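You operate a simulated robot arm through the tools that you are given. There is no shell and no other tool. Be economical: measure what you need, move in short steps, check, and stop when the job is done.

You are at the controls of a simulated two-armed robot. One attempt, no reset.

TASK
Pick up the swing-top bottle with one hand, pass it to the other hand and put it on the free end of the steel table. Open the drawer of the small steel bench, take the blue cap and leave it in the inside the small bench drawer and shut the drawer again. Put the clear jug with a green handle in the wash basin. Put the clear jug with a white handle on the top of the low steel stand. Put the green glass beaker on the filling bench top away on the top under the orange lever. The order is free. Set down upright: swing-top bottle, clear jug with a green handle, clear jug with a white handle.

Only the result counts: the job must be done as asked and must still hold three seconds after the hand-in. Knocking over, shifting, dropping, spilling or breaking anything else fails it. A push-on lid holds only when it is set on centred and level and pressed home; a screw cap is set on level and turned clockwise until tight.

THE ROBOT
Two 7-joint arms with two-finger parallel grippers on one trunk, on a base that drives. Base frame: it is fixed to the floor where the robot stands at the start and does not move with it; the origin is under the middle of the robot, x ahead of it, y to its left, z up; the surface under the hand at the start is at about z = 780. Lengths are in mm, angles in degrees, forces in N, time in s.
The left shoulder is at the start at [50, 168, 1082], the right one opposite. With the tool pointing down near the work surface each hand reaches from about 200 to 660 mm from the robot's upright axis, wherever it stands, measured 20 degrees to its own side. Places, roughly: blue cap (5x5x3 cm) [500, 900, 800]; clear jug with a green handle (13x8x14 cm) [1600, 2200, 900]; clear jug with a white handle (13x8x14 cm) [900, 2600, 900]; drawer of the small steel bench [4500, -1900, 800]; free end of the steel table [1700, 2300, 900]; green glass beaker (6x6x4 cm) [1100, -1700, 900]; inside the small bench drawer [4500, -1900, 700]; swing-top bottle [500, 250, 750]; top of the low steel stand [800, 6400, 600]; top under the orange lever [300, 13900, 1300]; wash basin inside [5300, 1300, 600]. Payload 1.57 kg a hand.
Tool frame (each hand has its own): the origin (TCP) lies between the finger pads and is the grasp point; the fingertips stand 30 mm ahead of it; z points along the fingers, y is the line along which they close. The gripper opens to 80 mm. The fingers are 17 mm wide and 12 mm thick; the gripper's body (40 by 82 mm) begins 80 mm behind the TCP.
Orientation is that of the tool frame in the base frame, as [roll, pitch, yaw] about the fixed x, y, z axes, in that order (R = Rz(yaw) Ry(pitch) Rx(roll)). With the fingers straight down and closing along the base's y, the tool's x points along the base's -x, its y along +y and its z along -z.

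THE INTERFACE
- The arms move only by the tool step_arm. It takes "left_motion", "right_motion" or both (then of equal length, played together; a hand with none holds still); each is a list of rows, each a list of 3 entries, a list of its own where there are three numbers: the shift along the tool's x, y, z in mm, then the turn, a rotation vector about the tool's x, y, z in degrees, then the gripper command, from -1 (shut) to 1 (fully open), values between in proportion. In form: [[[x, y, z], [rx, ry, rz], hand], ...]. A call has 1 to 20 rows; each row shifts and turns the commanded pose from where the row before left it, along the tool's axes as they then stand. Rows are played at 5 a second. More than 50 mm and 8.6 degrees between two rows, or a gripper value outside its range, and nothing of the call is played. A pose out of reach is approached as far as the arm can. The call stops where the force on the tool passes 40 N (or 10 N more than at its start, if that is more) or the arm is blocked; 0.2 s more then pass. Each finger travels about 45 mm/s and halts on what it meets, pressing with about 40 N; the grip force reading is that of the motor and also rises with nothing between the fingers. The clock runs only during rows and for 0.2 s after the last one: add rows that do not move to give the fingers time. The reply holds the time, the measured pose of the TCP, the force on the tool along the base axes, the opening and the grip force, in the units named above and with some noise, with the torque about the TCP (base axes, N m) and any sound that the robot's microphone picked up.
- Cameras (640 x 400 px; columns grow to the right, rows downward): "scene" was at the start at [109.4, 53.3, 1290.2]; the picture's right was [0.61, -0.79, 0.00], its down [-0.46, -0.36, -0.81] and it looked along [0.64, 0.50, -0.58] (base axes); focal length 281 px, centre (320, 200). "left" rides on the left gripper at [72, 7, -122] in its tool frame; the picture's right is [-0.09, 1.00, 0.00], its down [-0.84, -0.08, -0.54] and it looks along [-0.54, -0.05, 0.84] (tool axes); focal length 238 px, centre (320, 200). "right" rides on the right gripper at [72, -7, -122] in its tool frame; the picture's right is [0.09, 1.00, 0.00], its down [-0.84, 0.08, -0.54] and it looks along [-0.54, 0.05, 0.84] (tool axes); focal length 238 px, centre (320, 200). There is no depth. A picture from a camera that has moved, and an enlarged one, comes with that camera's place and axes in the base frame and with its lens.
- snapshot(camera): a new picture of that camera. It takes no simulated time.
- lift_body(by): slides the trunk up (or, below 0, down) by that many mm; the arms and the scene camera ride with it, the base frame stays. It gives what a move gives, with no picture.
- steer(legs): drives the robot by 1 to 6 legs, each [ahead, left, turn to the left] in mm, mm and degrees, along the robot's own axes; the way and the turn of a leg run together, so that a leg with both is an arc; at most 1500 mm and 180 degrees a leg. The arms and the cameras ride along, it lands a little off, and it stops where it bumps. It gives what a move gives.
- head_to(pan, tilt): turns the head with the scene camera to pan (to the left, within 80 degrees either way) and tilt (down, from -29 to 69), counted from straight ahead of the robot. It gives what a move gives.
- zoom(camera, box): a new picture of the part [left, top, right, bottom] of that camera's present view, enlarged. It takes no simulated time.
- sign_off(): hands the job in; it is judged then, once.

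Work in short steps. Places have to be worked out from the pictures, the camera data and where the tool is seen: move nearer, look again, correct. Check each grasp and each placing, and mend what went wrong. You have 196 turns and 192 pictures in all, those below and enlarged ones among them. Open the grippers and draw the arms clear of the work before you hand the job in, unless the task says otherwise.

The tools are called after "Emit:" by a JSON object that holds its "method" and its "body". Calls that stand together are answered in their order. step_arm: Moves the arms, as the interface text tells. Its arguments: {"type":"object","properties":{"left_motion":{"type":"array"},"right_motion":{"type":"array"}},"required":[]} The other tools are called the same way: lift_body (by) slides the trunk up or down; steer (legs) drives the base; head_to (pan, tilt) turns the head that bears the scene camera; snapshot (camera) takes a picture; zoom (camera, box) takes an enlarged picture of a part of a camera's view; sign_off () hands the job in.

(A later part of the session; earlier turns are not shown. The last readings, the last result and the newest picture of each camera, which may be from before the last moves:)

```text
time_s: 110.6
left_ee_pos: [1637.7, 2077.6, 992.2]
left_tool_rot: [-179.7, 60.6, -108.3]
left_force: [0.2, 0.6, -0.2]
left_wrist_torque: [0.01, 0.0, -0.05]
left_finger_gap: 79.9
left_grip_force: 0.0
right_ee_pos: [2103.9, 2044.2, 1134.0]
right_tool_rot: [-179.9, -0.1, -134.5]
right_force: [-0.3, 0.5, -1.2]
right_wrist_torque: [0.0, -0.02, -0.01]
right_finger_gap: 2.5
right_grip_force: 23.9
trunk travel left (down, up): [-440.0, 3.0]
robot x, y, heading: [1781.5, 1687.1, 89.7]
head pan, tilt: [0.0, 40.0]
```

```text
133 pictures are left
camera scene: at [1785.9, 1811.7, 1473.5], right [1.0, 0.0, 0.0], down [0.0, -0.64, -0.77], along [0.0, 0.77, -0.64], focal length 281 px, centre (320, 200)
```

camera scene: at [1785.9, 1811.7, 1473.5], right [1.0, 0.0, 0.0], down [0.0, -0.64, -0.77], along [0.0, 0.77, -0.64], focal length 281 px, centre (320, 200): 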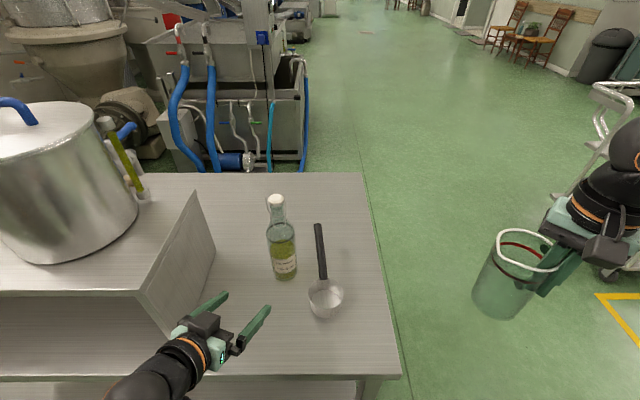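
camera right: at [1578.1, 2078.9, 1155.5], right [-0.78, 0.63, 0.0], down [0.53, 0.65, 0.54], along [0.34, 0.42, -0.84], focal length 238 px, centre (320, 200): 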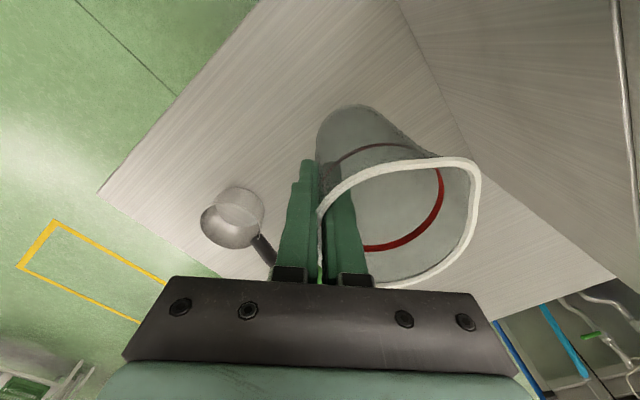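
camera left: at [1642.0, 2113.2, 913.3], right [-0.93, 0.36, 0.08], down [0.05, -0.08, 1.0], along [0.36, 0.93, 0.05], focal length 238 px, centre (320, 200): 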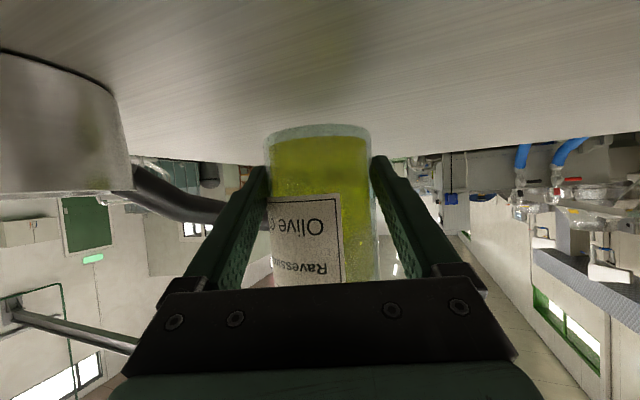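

Bottle placed. The white-handled jug sits at the rear-left of this table, so I drive round the right end to the back side.

Emit:
{"method": "steer", "body": {"legs": [[-250, 0, 0], [0, -720, 0], [1500, 0, 0], [350, 0, 0], [0, 0, 90]]}}

Emit:
{"method": "head_to", "body": {"pan": 10, "tilt": 25}}

Emit:
{"method": "snapshot", "body": {"camera": "scene"}}

```text
time_s: 131.3
left_ee_pos: [2146.1, 3097.2, 993.3]
left_tool_rot: [-179.7, 60.5, -16.9]
left_force: [0.7, 1.4, 1.3]
left_wrist_torque: [0.0, -0.01, -0.02]
left_finger_gap: 79.8
left_grip_force: 0.0
right_ee_pos: [2171.1, 3563.3, 1134.0]
right_tool_rot: [-180.0, -0.1, -43.2]
right_force: [-0.1, 0.2, -1.7]
right_wrist_torque: [0.02, -0.04, 0.02]
right_finger_gap: 2.7
right_grip_force: 23.9
trunk travel left (down, up): [-440.0, 3.0]
robot x, y, heading: [2533.3, 3254.1, -178.8]
head pan, tilt: [0.0, 40.0]
```

```text
time_s: 132.1
left_ee_pos: [2147.2, 3097.6, 992.0]
left_tool_rot: [-179.7, 60.5, -16.9]
left_force: [-0.1, 1.2, -0.2]
left_wrist_torque: [0.01, -0.02, -0.01]
left_finger_gap: 80.3
left_grip_force: 0.1
right_ee_pos: [2170.1, 3563.0, 1135.0]
right_tool_rot: [180.0, -0.1, -43.1]
right_force: [-0.4, -0.3, -0.4]
right_wrist_torque: [-0.02, -0.03, -0.02]
right_finger_gap: 2.5
right_grip_force: 23.7
trunk travel left (down, up): [-440.0, 3.0]
robot x, y, heading: [2538.1, 3252.4, -178.9]
head pan, tilt: [10.0, 25.0]
```

```text
132 pictures are left
camera scene: at [2404.7, 3233.9, 1496.8], right [-0.19, 0.98, 0.0], down [0.42, 0.08, -0.91], along [-0.89, -0.17, -0.42], focal length 281 px, centre (320, 200)
```

scene: 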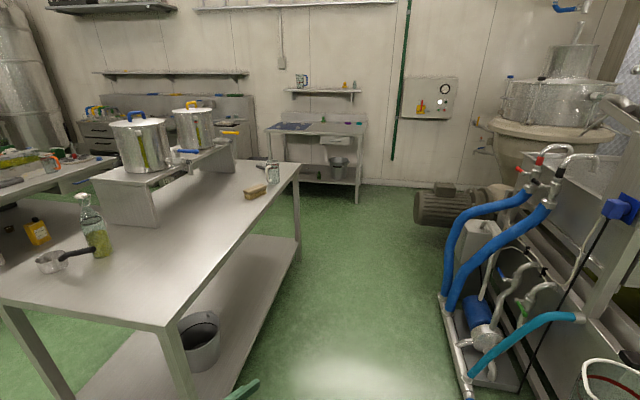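

Behind the table is a clear aisle (y≈2740–3790). The jug is near (840, 2626). I drive along the aisle and turn to face it.

Emit:
{"method": "steer", "body": {"legs": [[0, 50, -1], [1500, 0, 0], [290, 0, 0], [0, 0, 90]]}}

Emit:
{"method": "head_to", "body": {"pan": 5, "tilt": 40}}

Emit:
{"method": "snapshot", "body": {"camera": "scene"}}

```text
time_s: 145.7
left_ee_pos: [920.3, 2791.3, 992.5]
left_tool_rot: [-179.7, 60.5, 75.3]
left_force: [0.2, -0.5, 0.5]
left_wrist_torque: [-0.01, 0.01, 0.01]
left_finger_gap: 79.9
left_grip_force: 0.1
right_ee_pos: [454.8, 2794.9, 1133.7]
right_tool_rot: [-180.0, -0.1, 49.2]
right_force: [0.3, 0.0, -0.3]
right_wrist_torque: [0.01, 0.01, 0.0]
right_finger_gap: 2.4
right_grip_force: 23.0
trunk travel left (down, up): [-440.0, 3.0]
robot x, y, heading: [750.4, 3172.1, -86.7]
head pan, tilt: [10.0, 25.0]
```

```text
time_s: 146.5
left_ee_pos: [922.0, 2791.1, 993.2]
left_tool_rot: [-179.8, 60.4, 75.3]
left_force: [-0.2, -1.0, 0.9]
left_wrist_torque: [-0.02, 0.02, 0.03]
left_finger_gap: 79.9
left_grip_force: 0.0
right_ee_pos: [453.2, 2797.1, 1135.0]
right_tool_rot: [-180.0, -0.1, 49.1]
right_force: [0.2, -0.6, -1.2]
right_wrist_torque: [0.03, -0.01, 0.0]
right_finger_gap: 2.6
right_grip_force: 24.1
trunk travel left (down, up): [-440.0, 3.0]
robot x, y, heading: [751.6, 3172.3, -86.4]
head pan, tilt: [5.0, 40.0]
```

```text
131 pictures are left
camera scene: at [765.1, 3047.8, 1473.6], right [-0.99, -0.15, 0.0], down [-0.09, 0.64, -0.77], along [0.11, -0.76, -0.64], focal length 281 px, centre (320, 200)
```

scene: 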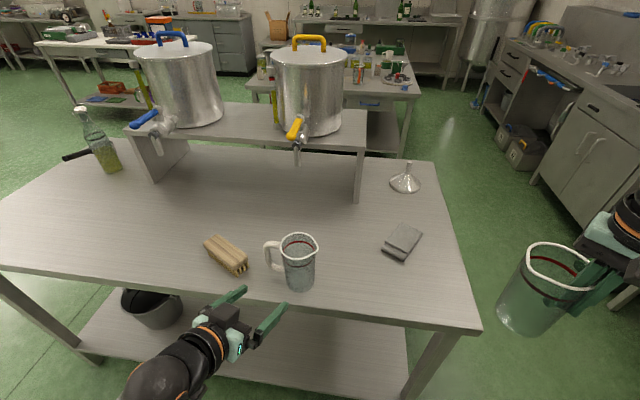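

White jug: centre ≈(876, 2640), handle to +x, spout to −x. I raise the left hand, point it down, turn it, and move it above the near rim point (850, 2666).

Emit:
{"method": "step_arm", "body": {"left_motion": [[[-43, 0, -25], [0, 0, 0], 1], [[-43, 0, -25], [0, 0, 0], 1], [[0, 0, 0], [0, 7.55, 0], 1], [[0, 0, 0], [0, 7.55, 0], 1], [[0, 0, 0], [0, 7.55, 0], 1], [[0, 0, 0], [0, 7.55, 0], 1], [[0, 0, 0], [0, 7.55, 0], 1], [[0, 0, 0], [0, 7.55, 0], 1], [[0, 0, 0], [0, 7.55, 0], 1], [[0, 0, 0], [0, 7.55, 0], 1], [[0, 0, 0], [0, 0, 8], 1], [[0, 0, 0], [0, 0, 8], 1], [[0, 0, 0], [0, 0, 8], 1], [[0, 0, 0], [0, 0, 8], 1], [[-46, 13.9, 0], [0, 0, 0], 1], [[-46, 13.9, 0], [0, 0, 0], 1], [[-46, 13.9, 0], [0, 0, 0], 1], [[0, 0, 0], [0, 0, 0], 1]]}}

Emit:
{"method": "snapshot", "body": {"camera": "left"}}

Emit:
{"method": "snapshot", "body": {"camera": "scene"}}

```text
time_s: 150.3
left_ee_pos: [846.1, 2638.1, 1078.1]
left_tool_rot: [-180.0, 0.1, 43.0]
left_force: [-0.2, -1.4, 0.3]
left_wrist_torque: [0.04, 0.03, -0.01]
left_finger_gap: 80.2
left_grip_force: 0.0
left hand out of reach, approached as far as the arm can: row 1, 2
right_ee_pos: [454.3, 2797.2, 1135.5]
right_tool_rot: [-180.0, 0.0, 49.3]
right_force: [0.2, -1.1, -1.1]
right_wrist_torque: [-0.01, -0.01, 0.0]
right_finger_gap: 2.6
right_grip_force: 23.5
trunk travel left (down, up): [-440.0, 3.0]
robot x, y, heading: [752.1, 3169.7, -86.6]
head pan, tilt: [5.0, 40.0]
```

```text
130 pictures are left
camera left: at [903.8, 2682.8, 1198.7], right [0.61, -0.79, 0.0], down [-0.66, -0.51, 0.55], along [-0.43, -0.33, -0.84], focal length 238 px, centre (320, 200)
```

left: 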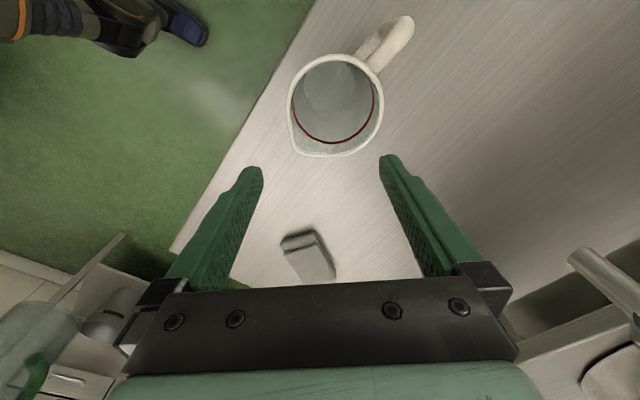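

```text
129 pictures are left
camera scene: at [765.9, 3048.2, 1473.6], right [-0.99, -0.15, 0.0], down [-0.09, 0.64, -0.77], along [0.11, -0.76, -0.64], focal length 281 px, centre (320, 200)
```

scene: 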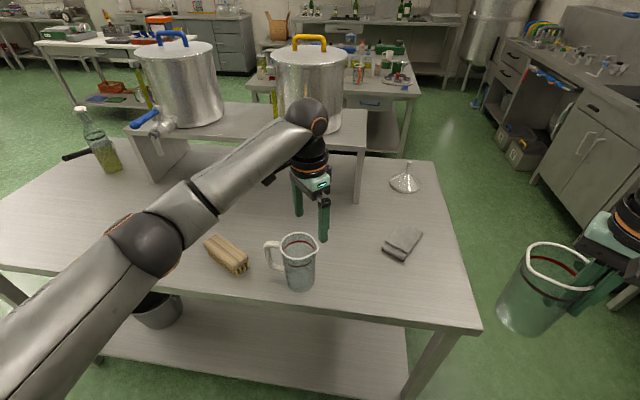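

Rim centre ≈(880, 2647). I shift to the near-side wall and descend 85 mm to check.

Emit:
{"method": "step_arm", "body": {"left_motion": [[[31, -20, 0], [0, 0, 0], 1], [[0, 0, 30], [0, 0, 0], 1], [[0, 0, 30], [0, 0, 0], 1], [[0, 0, 25], [0, 0, 0], 1], [[0, 0, 0], [0, 0, 0], 1]]}}

Emit:
{"method": "snapshot", "body": {"camera": "left"}}

```text
time_s: 151.5
left_ee_pos: [854.9, 2675.0, 992.4]
left_tool_rot: [-179.9, 0.2, 43.1]
left_force: [0.0, 0.3, -0.2]
left_wrist_torque: [0.01, -0.01, 0.01]
left_finger_gap: 80.2
left_grip_force: 0.0
right_ee_pos: [453.9, 2796.6, 1134.0]
right_tool_rot: [-180.0, 0.0, 49.1]
right_force: [-0.1, 0.5, -1.9]
right_wrist_torque: [0.02, 0.01, 0.02]
right_finger_gap: 2.3
right_grip_force: 24.0
trunk travel left (down, up): [-440.0, 3.0]
robot x, y, heading: [748.2, 3174.0, -86.5]
head pan, tilt: [5.0, 40.0]
```

```text
128 pictures are left
camera left: at [913.2, 2718.9, 1114.5], right [0.61, -0.79, 0.0], down [-0.66, -0.51, 0.54], along [-0.43, -0.33, -0.84], focal length 238 px, centre (320, 200)
```

left: 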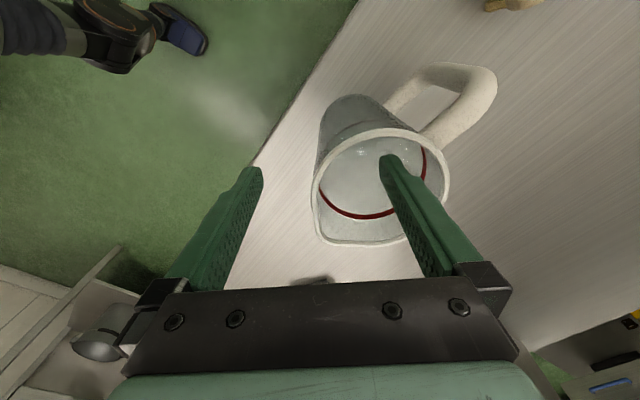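

Aligned on the wall, spout close; I shift 9 mm away, go down 27 mm and close.

Emit:
{"method": "step_arm", "body": {"left_motion": [[[9, -1, 0], [0, 0, 0], 1], [[0, 0, 27], [0, 0, 0], 1], [[0, 0, 0], [0, 0, 0], 0.5], [[0, 0, 0], [0, 0, 0], 0], [[0, 0, 0], [0, 0, 0], -0.5], [[0, 0, 0], [0, 0, 0], -1], [[0, 0, 0], [0, 0, 0], -1], [[0, 0, 0], [0, 0, 0], -1], [[0, 0, 0], [0, 0, 0], -1], [[0, 0, 0], [0, 0, 0], -1]]}}

Emit:
{"method": "snapshot", "body": {"camera": "left"}}

```text
time_s: 153.7
left_ee_pos: [861.8, 2682.1, 965.3]
left_tool_rot: [-180.0, 0.1, 42.9]
left_force: [0.2, 0.8, 5.1]
left_wrist_torque: [-0.06, -0.27, 0.05]
left_finger_gap: 5.6
left_grip_force: 25.4
right_ee_pos: [453.5, 2797.7, 1134.8]
right_tool_rot: [180.0, 0.0, 49.2]
right_force: [0.0, 0.3, -1.5]
right_wrist_torque: [0.03, 0.0, 0.01]
right_finger_gap: 2.3
right_grip_force: 23.5
trunk travel left (down, up): [-440.0, 3.0]
robot x, y, heading: [748.6, 3174.3, -86.6]
head pan, tilt: [5.0, 40.0]
```

```text
127 pictures are left
camera left: at [919.7, 2726.2, 1087.3], right [0.61, -0.79, 0.0], down [-0.66, -0.51, 0.54], along [-0.43, -0.33, -0.84], focal length 238 px, centre (320, 200)
```

left: 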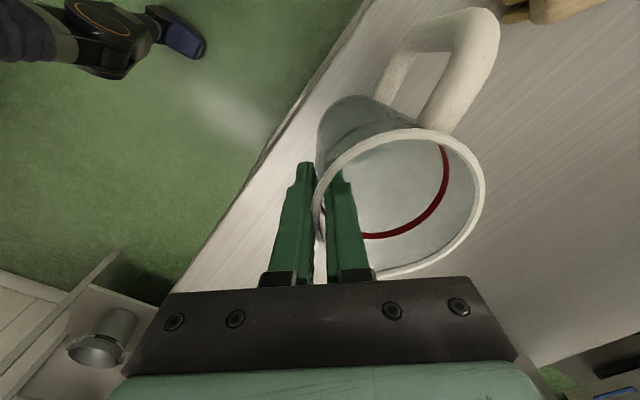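

Gripped (gap 5.6). Lift 80 mm.

Emit:
{"method": "step_arm", "body": {"left_motion": [[[0, 0, 0], [0, 0, 0], -1], [[0, 0, -10], [0, 0, 0], -1], [[0, 0, -20], [0, 0, 0], -1], [[0, 0, -25], [0, 0, 0], -1], [[0, 0, -25], [0, 0, 0], -1], [[0, 0, 0], [0, 0, 0], -1]]}}

Emit:
{"method": "snapshot", "body": {"camera": "scene"}}

Emit:
{"method": "snapshot", "body": {"camera": "left"}}

```text
time_s: 155.1
left_ee_pos: [861.8, 2681.5, 1043.2]
left_tool_rot: [-179.9, 0.2, 43.1]
left_force: [0.2, 0.0, -0.2]
left_wrist_torque: [0.01, 0.06, 0.0]
left_finger_gap: 5.4
left_grip_force: 25.3
right_ee_pos: [453.5, 2796.0, 1134.1]
right_tool_rot: [-180.0, -0.1, 49.1]
right_force: [0.4, 0.0, -1.8]
right_wrist_torque: [0.02, 0.01, 0.0]
right_finger_gap: 2.4
right_grip_force: 23.9
trunk travel left (down, up): [-440.0, 3.0]
robot x, y, heading: [750.5, 3171.5, -86.7]
head pan, tilt: [5.0, 40.0]
```

```text
126 pictures are left
camera scene: at [765.1, 3047.7, 1473.5], right [-0.99, -0.15, 0.0], down [-0.09, 0.64, -0.77], along [0.11, -0.76, -0.64], focal length 281 px, centre (320, 200)
```

scene: 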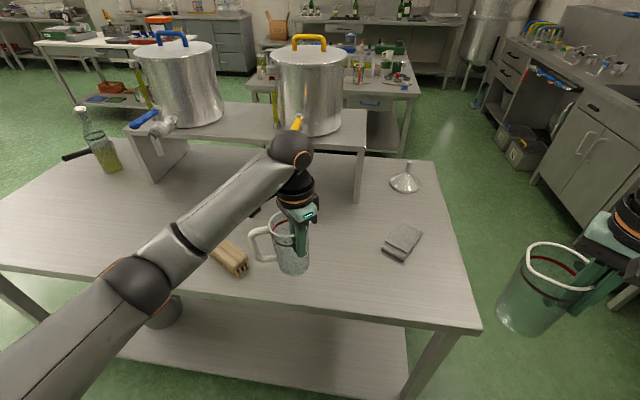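

```text
125 pictures are left
camera left: at [920.1, 2725.9, 1165.3], right [0.61, -0.79, 0.0], down [-0.66, -0.51, 0.54], along [-0.43, -0.33, -0.84], focal length 238 px, centre (320, 200)
```

left: 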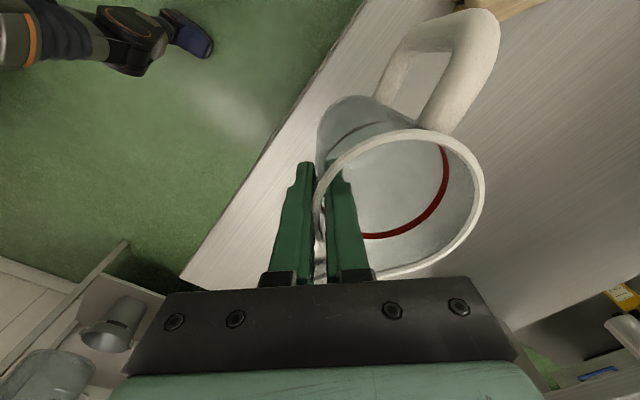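

Both jugs are held. I back off, turn to face +x and drive out to the open lane, then look north toward the low stand.

Emit:
{"method": "steer", "body": {"legs": [[-80, 0, 0], [0, 0, 86.5], [1500, 0, 0], [250, 0, 0], [0, 0, 90]]}}

Emit:
{"method": "head_to", "body": {"pan": 20, "tilt": 12}}

Emit:
{"method": "snapshot", "body": {"camera": "scene"}}

```text
time_s: 172.1
left_ee_pos: [2376.9, 3822.2, 1043.5]
left_tool_rot: [-179.9, 0.1, -138.2]
left_force: [-0.5, 0.1, -0.8]
left_wrist_torque: [-0.02, -0.02, -0.02]
left_finger_gap: 5.5
left_grip_force: 25.6
right_ee_pos: [2783.4, 3700.4, 1133.0]
right_tool_rot: [179.9, 0.0, -132.0]
right_force: [-0.5, 0.4, -0.5]
right_wrist_torque: [-0.02, 0.0, -0.05]
right_finger_gap: 2.4
right_grip_force: 23.6
trunk travel left (down, up): [-440.0, 3.0]
robot x, y, heading: [2479.2, 3330.1, 92.1]
head pan, tilt: [5.0, 40.0]
```

```text
time_s: 173.0
left_ee_pos: [2376.1, 3823.2, 1044.0]
left_tool_rot: [-179.9, 0.2, -138.1]
left_force: [0.2, -0.3, -1.3]
left_wrist_torque: [-0.05, -0.04, -0.01]
left_finger_gap: 5.5
left_grip_force: 25.0
right_ee_pos: [2781.8, 3699.0, 1133.3]
right_tool_rot: [180.0, -0.1, -132.0]
right_force: [0.5, 0.2, 0.1]
right_wrist_torque: [-0.01, -0.02, 0.04]
right_finger_gap: 2.4
right_grip_force: 23.2
trunk travel left (down, up): [-440.0, 3.0]
robot x, y, heading: [2476.3, 3330.3, 92.0]
head pan, tilt: [20.0, 12.0]
```

```text
124 pictures are left
camera scene: at [2441.6, 3455.8, 1517.9], right [0.93, 0.38, 0.0], down [0.08, -0.19, -0.98], along [-0.37, 0.91, -0.21], focal length 281 px, centre (320, 200)
```

scene: 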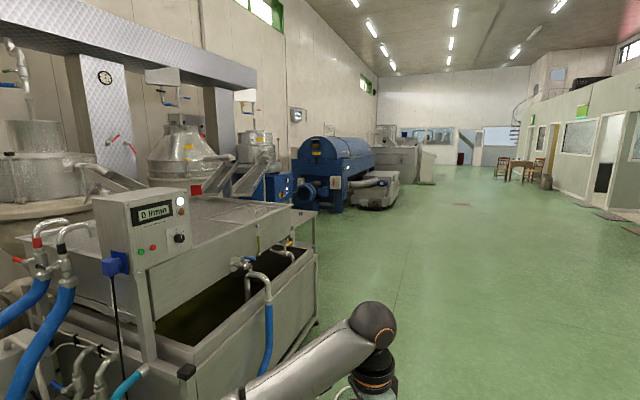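

The stand is beyond the tub at ≈(800, 6400). I drive north along the open lane to y≈6350 and turn left to face it.

Emit:
{"method": "steer", "body": {"legs": [[0, 0, -2], [1500, 0, 0], [1500, 0, 0], [0, 0, 90]]}}

Emit:
{"method": "head_to", "body": {"pan": 0, "tilt": 25}}

Emit:
{"method": "snapshot", "body": {"camera": "scene"}}

```text
time_s: 191.7
left_ee_pos: [1967.4, 6264.2, 1043.6]
left_tool_rot: [-180.0, 0.0, -50.2]
left_force: [0.0, 1.0, -0.5]
left_wrist_torque: [0.01, -0.05, 0.02]
left_finger_gap: 5.1
left_grip_force: 25.1
right_ee_pos: [2105.2, 6665.2, 1135.1]
right_tool_rot: [180.0, -0.1, -44.0]
right_force: [-0.5, 0.0, -0.8]
right_wrist_torque: [0.01, -0.05, 0.02]
right_finger_gap: 2.3
right_grip_force: 23.8
trunk travel left (down, up): [-440.0, 3.0]
robot x, y, heading: [2465.0, 6349.4, -179.7]
head pan, tilt: [20.0, 12.0]
```

```text
time_s: 192.6
left_ee_pos: [1967.8, 6263.8, 1043.4]
left_tool_rot: [-179.9, 0.2, -50.2]
left_force: [0.1, 0.0, -1.0]
left_wrist_torque: [0.03, 0.0, 0.0]
left_finger_gap: 5.0
left_grip_force: 25.4
right_ee_pos: [2105.9, 6665.1, 1134.0]
right_tool_rot: [-179.9, -0.2, -44.0]
right_force: [-0.1, -0.1, -0.6]
right_wrist_torque: [0.0, -0.03, 0.01]
right_finger_gap: 2.3
right_grip_force: 23.4
trunk travel left (down, up): [-440.0, 3.0]
robot x, y, heading: [2464.4, 6351.9, -179.7]
head pan, tilt: [0.0, 25.0]
```

```text
123 pictures are left
camera scene: at [2332.2, 6348.2, 1496.9], right [0.0, 1.0, 0.0], down [0.42, 0.0, -0.91], along [-0.91, 0.0, -0.42], focal length 281 px, centre (320, 200)
```

scene: 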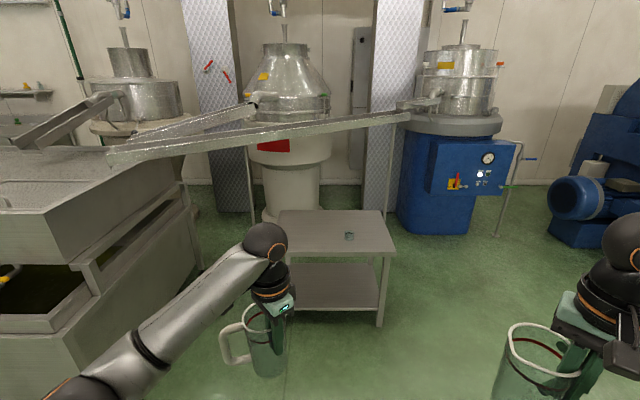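

The stand top spans about x 560–1090, y 6070–6760, with a small object near (890, 6530). I lower the trunk and drive up so the left jug comes over the front middle.

Emit:
{"method": "lift_body", "body": {"by": -240}}

Emit:
{"method": "steer", "body": {"legs": [[0, -80, -0.3], [600, 0, 0]]}}

Emit:
{"method": "head_to", "body": {"pan": 10, "tilt": 35}}

Emit:
{"method": "snapshot", "body": {"camera": "scene"}}

```text
time_s: 195.1
left_ee_pos: [1967.6, 6264.7, 804.4]
left_tool_rot: [-179.9, 0.1, -50.1]
left_force: [-0.5, 0.4, -0.4]
left_wrist_torque: [0.03, -0.03, 0.0]
left_finger_gap: 5.2
left_grip_force: 25.0
right_ee_pos: [2105.2, 6666.2, 892.8]
right_tool_rot: [-179.9, -0.1, -44.0]
right_force: [0.3, -0.1, -1.3]
right_wrist_torque: [-0.03, -0.01, -0.02]
right_finger_gap: 2.5
right_grip_force: 23.5
trunk travel left (down, up): [-200.0, 243.0]
robot x, y, heading: [2466.0, 6349.8, -180.0]
head pan, tilt: [0.0, 25.0]
```

```text
time_s: 199.4
left_ee_pos: [1363.9, 6345.6, 804.2]
left_tool_rot: [-179.9, 0.1, -50.3]
left_force: [0.1, 0.7, -1.8]
left_wrist_torque: [0.04, -0.01, -0.01]
left_finger_gap: 5.2
left_grip_force: 25.7
right_ee_pos: [1503.5, 6746.2, 895.1]
right_tool_rot: [180.0, -0.2, -44.1]
right_force: [0.1, -0.7, -1.5]
right_wrist_torque: [-0.01, -0.03, 0.01]
right_finger_gap: 2.3
right_grip_force: 23.7
trunk travel left (down, up): [-200.0, 243.0]
robot x, y, heading: [1865.0, 6427.6, -180.3]
head pan, tilt: [0.0, 25.0]
```

```text
time_s: 200.1
left_ee_pos: [1364.8, 6345.0, 805.3]
left_tool_rot: [-180.0, 0.1, -50.3]
left_force: [0.3, -0.1, -0.4]
left_wrist_torque: [0.04, -0.04, -0.03]
left_finger_gap: 5.1
left_grip_force: 24.9
right_ee_pos: [1503.3, 6746.5, 894.9]
right_tool_rot: [180.0, -0.2, -44.1]
right_force: [0.0, -0.5, -1.2]
right_wrist_torque: [-0.05, -0.05, -0.04]
right_finger_gap: 2.2
right_grip_force: 23.5
trunk travel left (down, up): [-200.0, 243.0]
robot x, y, heading: [1860.5, 6429.6, -179.8]
head pan, tilt: [10.0, 35.0]
```

```text
122 pictures are left
camera scene: at [1734.1, 6412.9, 1241.1], right [-0.17, 0.98, 0.0], down [0.56, 0.1, -0.82], along [-0.81, -0.14, -0.57], focal length 281 px, centre (320, 200)
```

scene: 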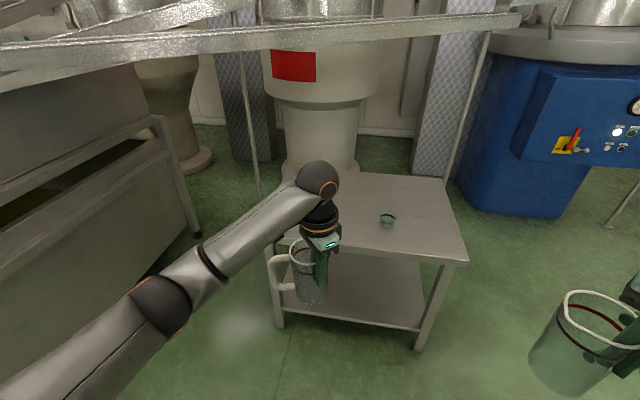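

Stand front edge x≈1063. I drive 455 mm forward, then view.

Emit:
{"method": "steer", "body": {"legs": [[450, 0, 0]]}}

Emit:
{"method": "head_to", "body": {"pan": 12, "tilt": 50}}

Emit:
{"method": "snapshot", "body": {"camera": "scene"}}

Emit:
{"method": "snapshot", "body": {"camera": "left"}}

```text
time_s: 202.9
left_ee_pos: [914.2, 6345.8, 804.1]
left_tool_rot: [-179.8, 0.1, -50.3]
left_force: [0.0, -0.1, -0.9]
left_wrist_torque: [0.03, -0.02, -0.01]
left_finger_gap: 5.0
left_grip_force: 25.2
right_ee_pos: [1052.0, 6745.7, 894.8]
right_tool_rot: [-180.0, -0.1, -44.3]
right_force: [-0.2, -1.5, -0.9]
right_wrist_torque: [-0.02, -0.04, -0.02]
right_finger_gap: 2.2
right_grip_force: 23.7
trunk travel left (down, up): [-200.0, 243.0]
robot x, y, heading: [1412.5, 6424.8, -179.9]
head pan, tilt: [10.0, 35.0]
```

```text
time_s: 203.6
left_ee_pos: [913.7, 6344.7, 803.8]
left_tool_rot: [-179.9, 0.1, -50.3]
left_force: [-0.5, 0.5, -0.4]
left_wrist_torque: [0.03, 0.01, 0.03]
left_finger_gap: 5.2
left_grip_force: 25.1
right_ee_pos: [1053.0, 6746.0, 893.3]
right_tool_rot: [179.9, -0.1, -44.3]
right_force: [-0.4, 0.7, -0.3]
right_wrist_torque: [-0.02, -0.01, -0.02]
right_finger_gap: 2.2
right_grip_force: 23.8
trunk travel left (down, up): [-200.0, 243.0]
robot x, y, heading: [1409.8, 6429.7, -180.4]
head pan, tilt: [12.0, 50.0]
```

```text
121 pictures are left
camera scene: at [1295.4, 6412.0, 1219.4], right [-0.21, 0.98, 0.0], down [0.75, 0.16, -0.64], along [-0.63, -0.13, -0.77], focal length 281 px, centre (320, 200)
```

scene: 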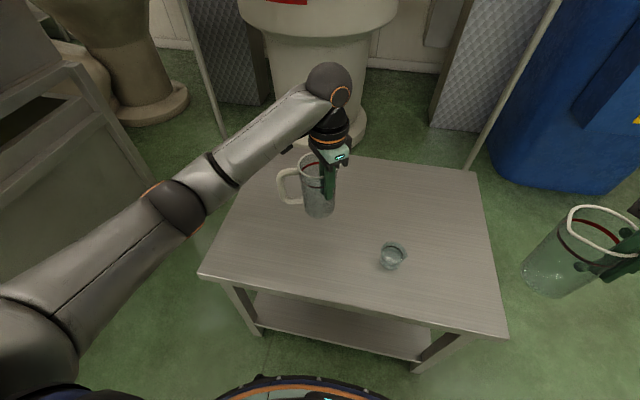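

```text
120 pictures are left
camera left: at [955.3, 6285.8, 925.0], right [-0.82, -0.57, 0.0], down [-0.47, 0.69, 0.54], along [-0.31, 0.45, -0.84], focal length 238 px, centre (320, 200)
```

left: 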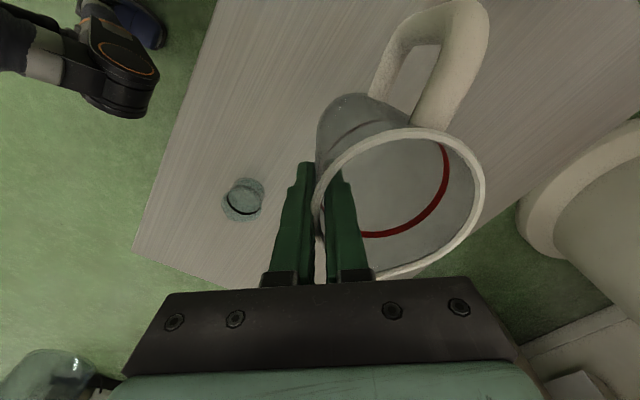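

The jug is well over the stand top. I lower 60 mm, then check.

Emit:
{"method": "step_arm", "body": {"left_motion": [[[0, 0, 15], [0, 0, 0], -1], [[0, 0, 15], [0, 0, 0], -1], [[0, 0, 15], [0, 0, 0], -1], [[0, 0, 10], [0, 0, 0], -1], [[0, 0, 5], [0, 0, 0], -1], [[0, 0, 0], [0, 0, 0], -1]]}}

Emit:
{"method": "zoom", "body": {"camera": "scene", "box": [240, 120, 420, 300]}}

```text
time_s: 205.0
left_ee_pos: [913.8, 6346.1, 743.8]
left_tool_rot: [-179.9, 0.1, -50.3]
left_force: [0.8, -0.4, -1.7]
left_wrist_torque: [0.08, -0.01, 0.01]
left_finger_gap: 4.9
left_grip_force: 25.8
right_ee_pos: [1052.4, 6745.2, 894.8]
right_tool_rot: [180.0, -0.1, -44.3]
right_force: [-0.4, 0.0, -1.4]
right_wrist_torque: [0.0, -0.03, -0.05]
right_finger_gap: 2.6
right_grip_force: 23.9
trunk travel left (down, up): [-200.0, 243.0]
robot x, y, heading: [1410.1, 6431.1, -179.8]
head pan, tilt: [12.0, 50.0]
```

```text
2.22 times, centred on (330, 210) of scene
camera zoom: at [1295.4, 6412.0, 1219.3], right [-0.21, 0.98, 0.0], down [0.75, 0.16, -0.64], along [-0.63, -0.13, -0.77], focal length 624 px, centre (298, 178)
```

zoom: 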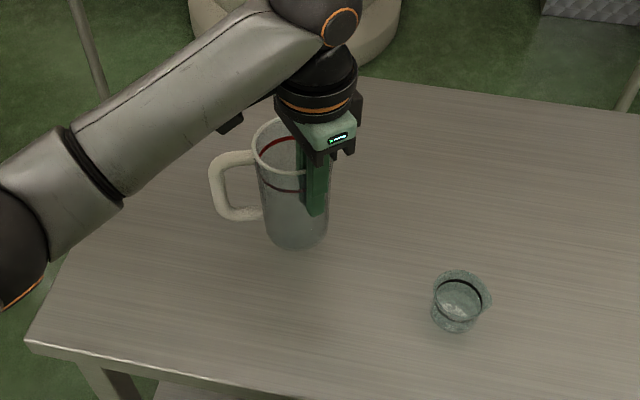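

Getting near. I lower in 4 mm steps and watch the force.

Emit:
{"method": "step_arm", "body": {"left_motion": [[[0, 0, 4], [0, 0, 0], -1], [[0, 0, 4], [0, 0, 0], -1], [[0, 0, 4], [0, 0, 0], -1], [[0, 0, 4], [0, 0, 0], -1], [[0, 0, 0], [0, 0, 0], -1]]}}

Emit:
{"method": "zoom", "body": {"camera": "scene", "box": [240, 120, 420, 300]}}

```text
time_s: 206.2
left_ee_pos: [914.3, 6346.8, 727.2]
left_tool_rot: [-179.9, 0.0, -50.3]
left_force: [-0.2, 0.0, -0.1]
left_wrist_torque: [0.03, -0.05, -0.04]
left_finger_gap: 5.2
left_grip_force: 25.5
right_ee_pos: [1052.9, 6745.7, 895.1]
right_tool_rot: [-180.0, -0.1, -44.2]
right_force: [0.2, -0.2, -1.0]
right_wrist_torque: [-0.02, -0.02, 0.01]
right_finger_gap: 2.4
right_grip_force: 23.9
trunk travel left (down, up): [-200.0, 243.0]
robot x, y, heading: [1413.1, 6426.2, -179.6]
head pan, tilt: [12.0, 50.0]
```

```text
2.22 times, centred on (330, 210) of scene
camera zoom: at [1295.4, 6412.0, 1219.3], right [-0.21, 0.98, 0.0], down [0.75, 0.16, -0.64], along [-0.63, -0.13, -0.77], focal length 624 px, centre (298, 178)
```

zoom: 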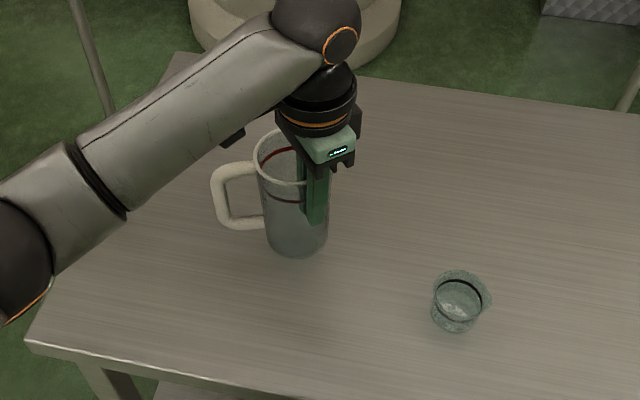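

No contact yet; I continue.

Emit:
{"method": "step_arm", "body": {"left_motion": [[[0, 0, 4], [0, 0, 0], -1], [[0, 0, 4], [0, 0, 0], -1], [[0, 0, 3], [0, 0, 0], -1], [[0, 0, 0], [0, 0, 0], -1]]}}

Emit:
{"method": "step_arm", "body": {"left_motion": [[[0, 0, 3], [0, 0, 0], -1], [[0, 0, 3], [0, 0, 0], -1], [[0, 0, 0], [0, 0, 0], -1]]}}

Emit:
{"method": "snapshot", "body": {"camera": "left"}}

```text
time_s: 207.2
left_ee_pos: [913.6, 6344.4, 716.0]
left_tool_rot: [-179.9, 0.1, -50.3]
left_force: [0.5, 0.4, -0.9]
left_wrist_torque: [0.01, 0.0, -0.01]
left_finger_gap: 4.9
left_grip_force: 25.8
right_ee_pos: [1053.9, 6746.4, 893.7]
right_tool_rot: [-180.0, -0.1, -44.2]
right_force: [-0.1, 0.4, -1.7]
right_wrist_torque: [0.01, -0.02, 0.0]
right_finger_gap: 2.3
right_grip_force: 24.3
trunk travel left (down, up): [-200.0, 243.0]
robot x, y, heading: [1413.1, 6425.6, -180.0]
head pan, tilt: [12.0, 50.0]
```

```text
time_s: 208.0
left_ee_pos: [913.5, 6345.8, 710.4]
left_tool_rot: [-179.9, 0.1, -50.4]
left_force: [-0.7, 0.4, 0.0]
left_wrist_torque: [0.04, -0.04, 0.0]
left_finger_gap: 4.9
left_grip_force: 25.2
right_ee_pos: [1052.8, 6747.3, 894.5]
right_tool_rot: [180.0, -0.1, -44.2]
right_force: [-0.5, -0.8, -1.1]
right_wrist_torque: [-0.03, -0.03, 0.02]
right_finger_gap: 2.5
right_grip_force: 23.1
trunk travel left (down, up): [-200.0, 243.0]
robot x, y, heading: [1413.1, 6427.9, -179.8]
head pan, tilt: [12.0, 50.0]
```

```text
117 pictures are left
camera left: at [955.2, 6286.2, 831.8], right [-0.82, -0.57, 0.0], down [-0.47, 0.69, 0.54], along [-0.31, 0.45, -0.84], focal length 238 px, centre (320, 200)
```

left: 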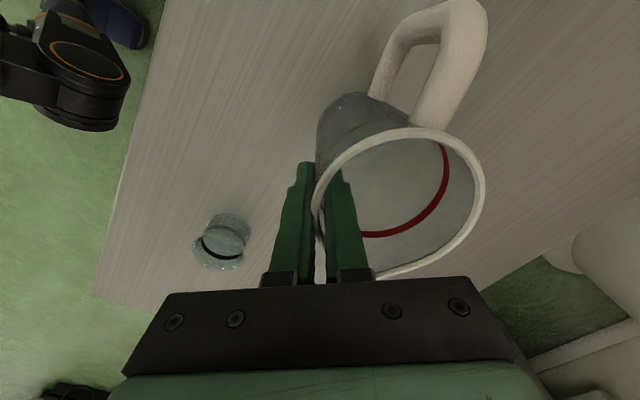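

Beaker triangulation suggests the top at ≈585; a bit further down.

Emit:
{"method": "step_arm", "body": {"left_motion": [[[0, 0, 3], [0, 0, 0], -1], [[0, 0, 3], [0, 0, 0], -1], [[0, 0, 0], [0, 0, 0], -1]]}}

Emit:
{"method": "step_arm", "body": {"left_motion": [[[0, 0, 3], [0, 0, 0], -1], [[0, 0, 3], [0, 0, 0], -1], [[0, 0, 0], [0, 0, 0], -1]]}}

Emit:
{"method": "zoom", "body": {"camera": "scene", "box": [240, 120, 420, 300]}}

```text
time_s: 208.8
left_ee_pos: [914.1, 6346.6, 705.6]
left_tool_rot: [180.0, 0.2, -50.3]
left_force: [1.4, -0.5, 6.0]
left_wrist_torque: [-0.3, 0.09, 0.07]
left_finger_gap: 4.9
left_grip_force: 24.5
right_ee_pos: [1053.6, 6747.0, 893.8]
right_tool_rot: [-180.0, -0.1, -44.2]
right_force: [0.1, -0.5, -0.8]
right_wrist_torque: [0.0, -0.03, 0.0]
right_finger_gap: 2.5
right_grip_force: 23.4
trunk travel left (down, up): [-200.0, 243.0]
robot x, y, heading: [1409.9, 6427.8, -180.1]
head pan, tilt: [12.0, 50.0]
```

```text
time_s: 209.6
left_ee_pos: [913.6, 6347.3, 701.2]
left_tool_rot: [179.8, 0.6, -50.3]
left_force: [-0.5, 4.7, 19.6]
left_wrist_torque: [-0.6, 0.88, -0.24]
left_finger_gap: 5.0
left_grip_force: 24.8
right_ee_pos: [1053.5, 6747.2, 895.3]
right_tool_rot: [179.9, 0.0, -44.3]
right_force: [0.4, 0.1, -0.8]
right_wrist_torque: [0.0, -0.06, 0.0]
right_finger_gap: 2.6
right_grip_force: 23.9
trunk travel left (down, up): [-200.0, 243.0]
robot x, y, heading: [1411.6, 6428.5, 180.1]
head pan, tilt: [12.0, 50.0]
```

```text
2.22 times, centred on (330, 210) of scene
camera zoom: at [1297.0, 6412.7, 1219.6], right [-0.21, 0.98, 0.0], down [0.75, 0.16, -0.64], along [-0.63, -0.13, -0.76], focal length 624 px, centre (298, 178)
```

zoom: 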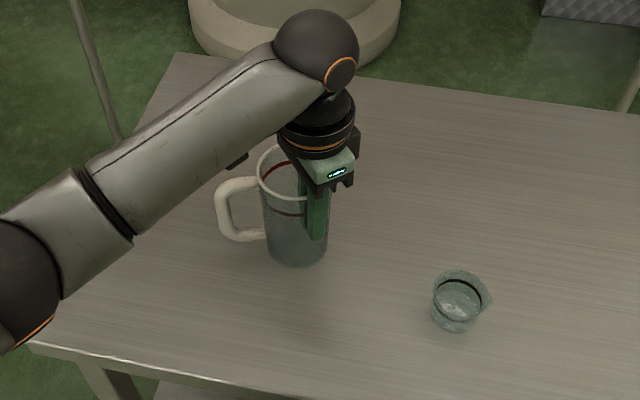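

Contact (≈20 N). I back up 7 mm of command, open only a little way, then fully, and lift straight up.

Emit:
{"method": "step_arm", "body": {"left_motion": [[[0, 0, -4], [0, 0, 0], -1], [[0, 0, -2], [0, 0, 0], -1], [[0, 0, 0], [0, 0, 0], -0.7], [[0, 0, 0], [0, 0, 0], -0.4], [[0, 0, 0], [0, 0, 0], 0], [[0, 0, 0], [0, 0, 0], 0.2], [[0, 0, 0], [0, 0, 0], 0.2]]}}

Emit:
{"method": "snapshot", "body": {"camera": "left"}}

```text
time_s: 211.2
left_ee_pos: [914.6, 6346.0, 704.2]
left_tool_rot: [-179.9, 0.2, -50.3]
left_force: [0.2, 0.3, -0.2]
left_wrist_torque: [0.01, 0.01, 0.0]
left_finger_gap: 48.1
left_grip_force: 0.1
right_ee_pos: [1051.9, 6745.3, 893.7]
right_tool_rot: [-180.0, -0.1, -44.2]
right_force: [0.8, -0.1, 0.7]
right_wrist_torque: [-0.02, -0.02, 0.03]
right_finger_gap: 2.3
right_grip_force: 24.0
trunk travel left (down, up): [-200.0, 243.0]
robot x, y, heading: [1408.6, 6430.7, -179.9]
head pan, tilt: [12.0, 50.0]
```

```text
115 pictures are left
camera left: at [955.2, 6286.6, 825.8], right [-0.83, -0.56, 0.0], down [-0.47, 0.69, 0.54], along [-0.31, 0.45, -0.84], focal length 238 px, centre (320, 200)
```

left: 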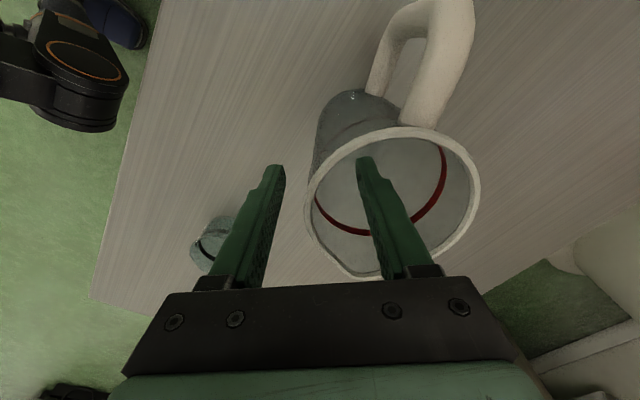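

Released, jug standing. I lift the left hand clear and check.

Emit:
{"method": "step_arm", "body": {"left_motion": [[[0, 0, -20], [0, 0, 0], 0.2], [[0, 0, -30], [0, 0, 0], 0.2], [[0, 0, -40], [0, 0, 0], 0.2], [[0, 0, -45], [0, 0, 0], 0.2], [[0, 0, -45], [0, 0, 0], 0.2], [[0, 0, 0], [0, 0, 0], 0.2]]}}

Emit:
{"method": "snapshot", "body": {"camera": "scene"}}

```text
time_s: 212.6
left_ee_pos: [914.6, 6347.8, 885.7]
left_tool_rot: [-179.9, 0.0, -50.3]
left_force: [-0.1, -0.8, 0.3]
left_wrist_torque: [-0.04, 0.0, -0.01]
left_finger_gap: 48.2
left_grip_force: 0.0
right_ee_pos: [1053.5, 6745.8, 894.1]
right_tool_rot: [-180.0, -0.1, -44.3]
right_force: [0.1, -0.2, -1.1]
right_wrist_torque: [0.01, -0.06, -0.01]
right_finger_gap: 2.2
right_grip_force: 23.1
trunk travel left (down, up): [-200.0, 243.0]
robot x, y, heading: [1411.1, 6427.4, -180.1]
head pan, tilt: [12.0, 50.0]
```

```text
114 pictures are left
camera scene: at [1295.5, 6412.1, 1219.3], right [-0.21, 0.98, 0.0], down [0.75, 0.16, -0.64], along [-0.63, -0.13, -0.77], focal length 281 px, centre (320, 200)
```

scene: 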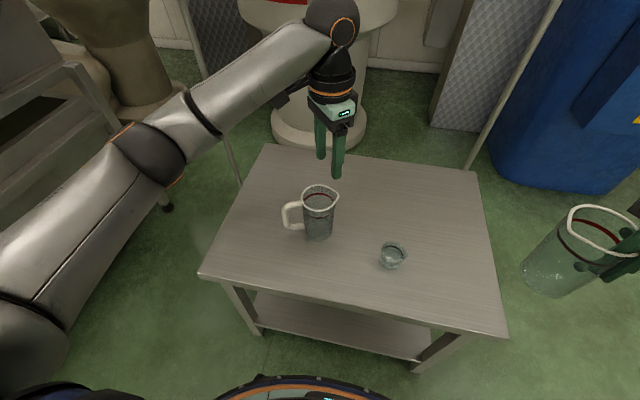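

White-handled jug placed upright. Now to the wash basin with the green-handled jug: back out, turn south, drive to about (2450, 4400) and look.

Emit:
{"method": "steer", "body": {"legs": [[-1050, 0, 0], [0, 0, 90], [1500, 0, 0], [500, 0, 0]]}}

Emit:
{"method": "head_to", "body": {"pan": 40, "tilt": 12}}

Emit:
{"method": "snapshot", "body": {"camera": "scene"}}

```text
time_s: 231.2
left_ee_pos: [2479.0, 3952.4, 886.0]
left_tool_rot: [-179.9, 0.1, 38.8]
left_force: [-0.4, -0.1, 0.7]
left_wrist_torque: [0.01, 0.02, -0.02]
left_finger_gap: 48.2
left_grip_force: 0.0
right_ee_pos: [2081.7, 4096.0, 894.5]
right_tool_rot: [179.9, -0.2, 45.0]
right_force: [-0.2, -0.2, -0.6]
right_wrist_torque: [0.01, -0.01, 0.02]
right_finger_gap: 2.3
right_grip_force: 23.8
trunk travel left (down, up): [-200.0, 243.0]
robot x, y, heading: [2404.6, 4450.2, -91.0]
head pan, tilt: [12.0, 50.0]
```

```text
time_s: 232.3
left_ee_pos: [2479.1, 3952.1, 884.7]
left_tool_rot: [-179.9, 0.1, 38.8]
left_force: [0.1, -0.1, 0.0]
left_wrist_torque: [0.0, -0.02, -0.01]
left_finger_gap: 48.0
left_grip_force: 0.0
right_ee_pos: [2082.9, 4096.4, 894.5]
right_tool_rot: [179.9, -0.1, 44.9]
right_force: [-0.7, -0.2, -0.5]
right_wrist_torque: [0.03, -0.02, 0.02]
right_finger_gap: 2.5
right_grip_force: 24.0
trunk travel left (down, up): [-200.0, 243.0]
robot x, y, heading: [2406.4, 4446.1, -90.8]
head pan, tilt: [40.0, 12.0]
```

```text
113 pictures are left
camera scene: at [2464.2, 4336.7, 1277.9], right [-0.78, -0.63, 0.0], down [-0.13, 0.16, -0.98], along [0.62, -0.76, -0.21], focal length 281 px, centre (320, 200)
```

scene: 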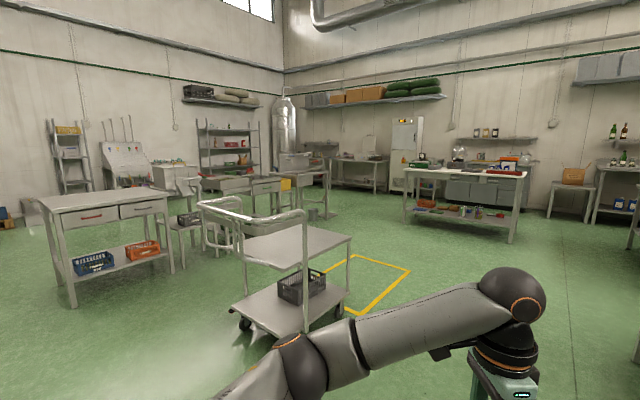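

Let me zoom on the basin area and beyond.

Emit:
{"method": "zoom", "body": {"camera": "scene", "box": [180, 120, 400, 260]}}

Emit:
{"method": "zoom", "body": {"camera": "scene", "box": [380, 110, 560, 230]}}

```text
2.86 times, centred on (290, 190) of scene
camera zoom: at [2464.2, 4336.7, 1277.9], right [-0.78, -0.63, 0.0], down [-0.13, 0.16, -0.98], along [0.62, -0.76, -0.21], focal length 802 px, centre (406, 229)
```

zoom: 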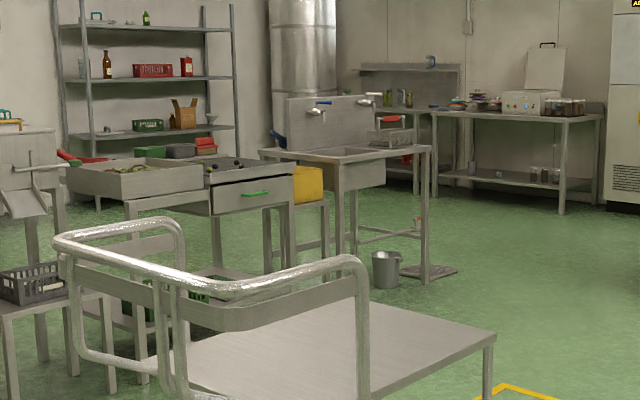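

```text
3.33 times, centred on (470, 170) of scene
camera zoom: at [2464.2, 4336.7, 1277.9], right [-0.78, -0.63, 0.0], down [-0.13, 0.16, -0.98], along [0.62, -0.76, -0.21], focal length 936 px, centre (-180, 300)
```

zoom: 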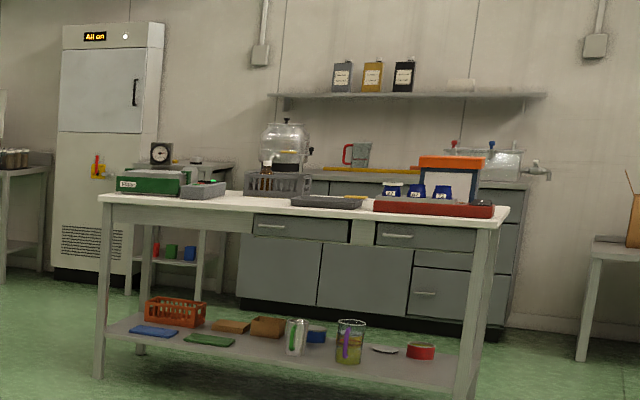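

The sink table is to the southeast with its backsplash to the east; I'll approach from the west. I drive south between the steel table and the trolley, then turn east.

Emit:
{"method": "steer", "body": {"legs": [[0, 280, 0.8], [1500, 0, 0], [1400, 0, 0], [0, 0, 90], [1000, 0, 0]]}}

Emit:
{"method": "head_to", "body": {"pan": 0, "tilt": 18}}

Emit:
{"method": "snapshot", "body": {"camera": "scene"}}

```text
time_s: 257.5
left_ee_pos: [4205.2, 1786.8, 886.5]
left_tool_rot: [-179.9, 0.0, 134.7]
left_force: [-0.2, -1.0, -0.5]
left_wrist_torque: [-0.01, 0.0, 0.04]
left_finger_gap: 48.0
left_grip_force: 0.0
right_ee_pos: [4102.9, 1377.8, 894.0]
right_tool_rot: [179.9, -0.1, 140.7]
right_force: [0.9, 0.0, 0.1]
right_wrist_torque: [0.06, 0.02, 0.01]
right_finger_gap: 2.1
right_grip_force: 23.8
trunk travel left (down, up): [-200.0, 243.0]
robot x, y, heading: [3717.5, 1663.1, 5.2]
head pan, tilt: [40.0, 12.0]
```

```text
time_s: 258.5
left_ee_pos: [4204.7, 1787.7, 886.0]
left_tool_rot: [-179.9, 0.0, 134.7]
left_force: [-0.5, 1.2, -1.1]
left_wrist_torque: [-0.02, 0.03, 0.04]
left_finger_gap: 47.9
left_grip_force: 0.1
right_ee_pos: [4102.7, 1378.5, 894.5]
right_tool_rot: [-180.0, -0.1, 140.9]
right_force: [-0.1, 0.2, -0.2]
right_wrist_torque: [0.0, 0.02, 0.0]
right_finger_gap: 2.8
right_grip_force: 24.3
trunk travel left (down, up): [-200.0, 243.0]
robot x, y, heading: [3720.6, 1659.4, 4.7]
head pan, tilt: [0.0, 18.0]
```

```text
110 pictures are left
camera scene: at [3851.1, 1674.4, 1268.2], right [0.09, -1.0, 0.0], down [-0.31, -0.03, -0.95], along [0.95, 0.08, -0.31], focal length 281 px, centre (320, 200)
```

scene: 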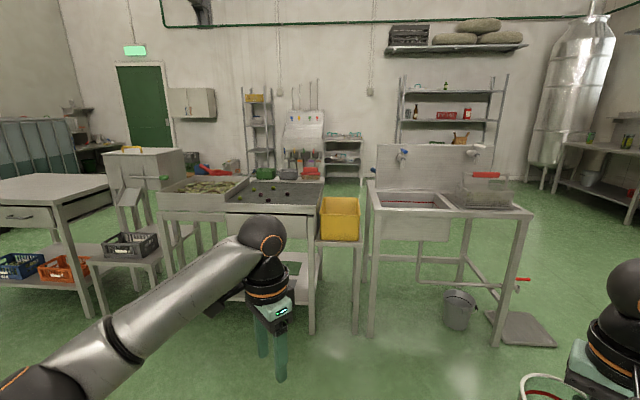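

Sink bowl ≈ x 5030–5350, y 1190–1530, front edge ≈5030. I raise the trunk, tuck the left hand and approach.

Emit:
{"method": "lift_body", "body": {"by": 140}}

Emit:
{"method": "step_arm", "body": {"left_motion": [[[45, 0, -20], [0, 0, 0], 0.2], [[45, 0, -20], [0, 0, 0], 0.2], [[45, 0, 0], [0, 0, 0], 0.2], [[45, 0, 0], [0, 0, 0], 0.2], [[0, 0, 0], [0, 0, 0], 0.2]]}}

Emit:
{"method": "steer", "body": {"legs": [[0, 0, -4.9], [0, -140, 0], [920, 0, 0]]}}

Emit:
{"method": "head_to", "body": {"pan": -12, "tilt": 38}}

Emit:
{"method": "snapshot", "body": {"camera": "scene"}}

```text
time_s: 260.2
left_ee_pos: [4204.6, 1786.0, 1025.1]
left_tool_rot: [-179.9, 0.0, 134.7]
left_force: [0.2, 0.3, -0.1]
left_wrist_torque: [-0.01, 0.01, -0.03]
left_finger_gap: 48.0
left_grip_force: 0.1
right_ee_pos: [4101.8, 1378.6, 1034.4]
right_tool_rot: [180.0, 0.0, 140.9]
right_force: [0.3, -0.7, -0.8]
right_wrist_torque: [0.02, 0.05, -0.01]
right_finger_gap: 2.2
right_grip_force: 24.7
trunk travel left (down, up): [-340.0, 103.0]
robot x, y, heading: [3716.6, 1662.3, 5.1]
head pan, tilt: [0.0, 18.0]
```

```text
time_s: 261.4
left_ee_pos: [4079.6, 1914.5, 1065.0]
left_tool_rot: [-179.9, 0.1, 134.7]
left_force: [1.0, 0.1, 0.6]
left_wrist_torque: [0.04, 0.03, 0.01]
left_finger_gap: 47.9
left_grip_force: 0.0
right_ee_pos: [4102.6, 1378.6, 1033.9]
right_tool_rot: [-179.9, -0.1, 140.8]
right_force: [-0.1, -0.7, -0.9]
right_wrist_torque: [0.02, 0.04, 0.05]
right_finger_gap: 2.5
right_grip_force: 23.9
trunk travel left (down, up): [-340.0, 103.0]
robot x, y, heading: [3718.0, 1663.7, 5.1]
head pan, tilt: [0.0, 18.0]
```

```text
time_s: 268.2
left_ee_pos: [5037.6, 1753.1, 1064.5]
left_tool_rot: [-179.9, 0.1, 130.1]
left_force: [-0.4, -0.1, -0.2]
left_wrist_torque: [-0.03, -0.01, -0.01]
left_finger_gap: 48.0
left_grip_force: 0.0
right_ee_pos: [5016.8, 1215.1, 1034.2]
right_tool_rot: [-179.9, -0.1, 136.2]
right_force: [0.9, 0.3, -0.8]
right_wrist_torque: [0.03, 0.01, 0.01]
right_finger_gap: 2.4
right_grip_force: 23.5
trunk travel left (down, up): [-340.0, 103.0]
robot x, y, heading: [4655.6, 1532.2, 0.3]
head pan, tilt: [0.0, 18.0]
```

```text
time_s: 269.1
left_ee_pos: [5037.5, 1752.2, 1065.8]
left_tool_rot: [-179.9, 0.1, 130.1]
left_force: [0.0, 0.4, 0.4]
left_wrist_torque: [-0.01, 0.01, -0.02]
left_finger_gap: 47.8
left_grip_force: 0.1
right_ee_pos: [5017.0, 1215.1, 1034.1]
right_tool_rot: [-180.0, -0.1, 136.2]
right_force: [-0.8, -0.6, -0.6]
right_wrist_torque: [0.0, 0.06, -0.02]
right_finger_gap: 2.4
right_grip_force: 23.7
trunk travel left (down, up): [-340.0, 103.0]
robot x, y, heading: [4660.5, 1527.6, 0.4]
head pan, tilt: [-12.0, 38.0]
```

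```text
109 pictures are left
camera scene: at [4782.4, 1512.2, 1376.6], right [-0.2, -0.98, 0.0], down [-0.6, 0.12, -0.79], along [0.77, -0.16, -0.62], focal length 281 px, centre (320, 200)
```

scene: 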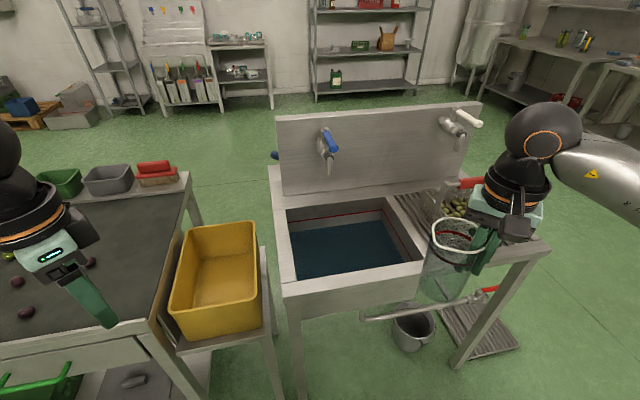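

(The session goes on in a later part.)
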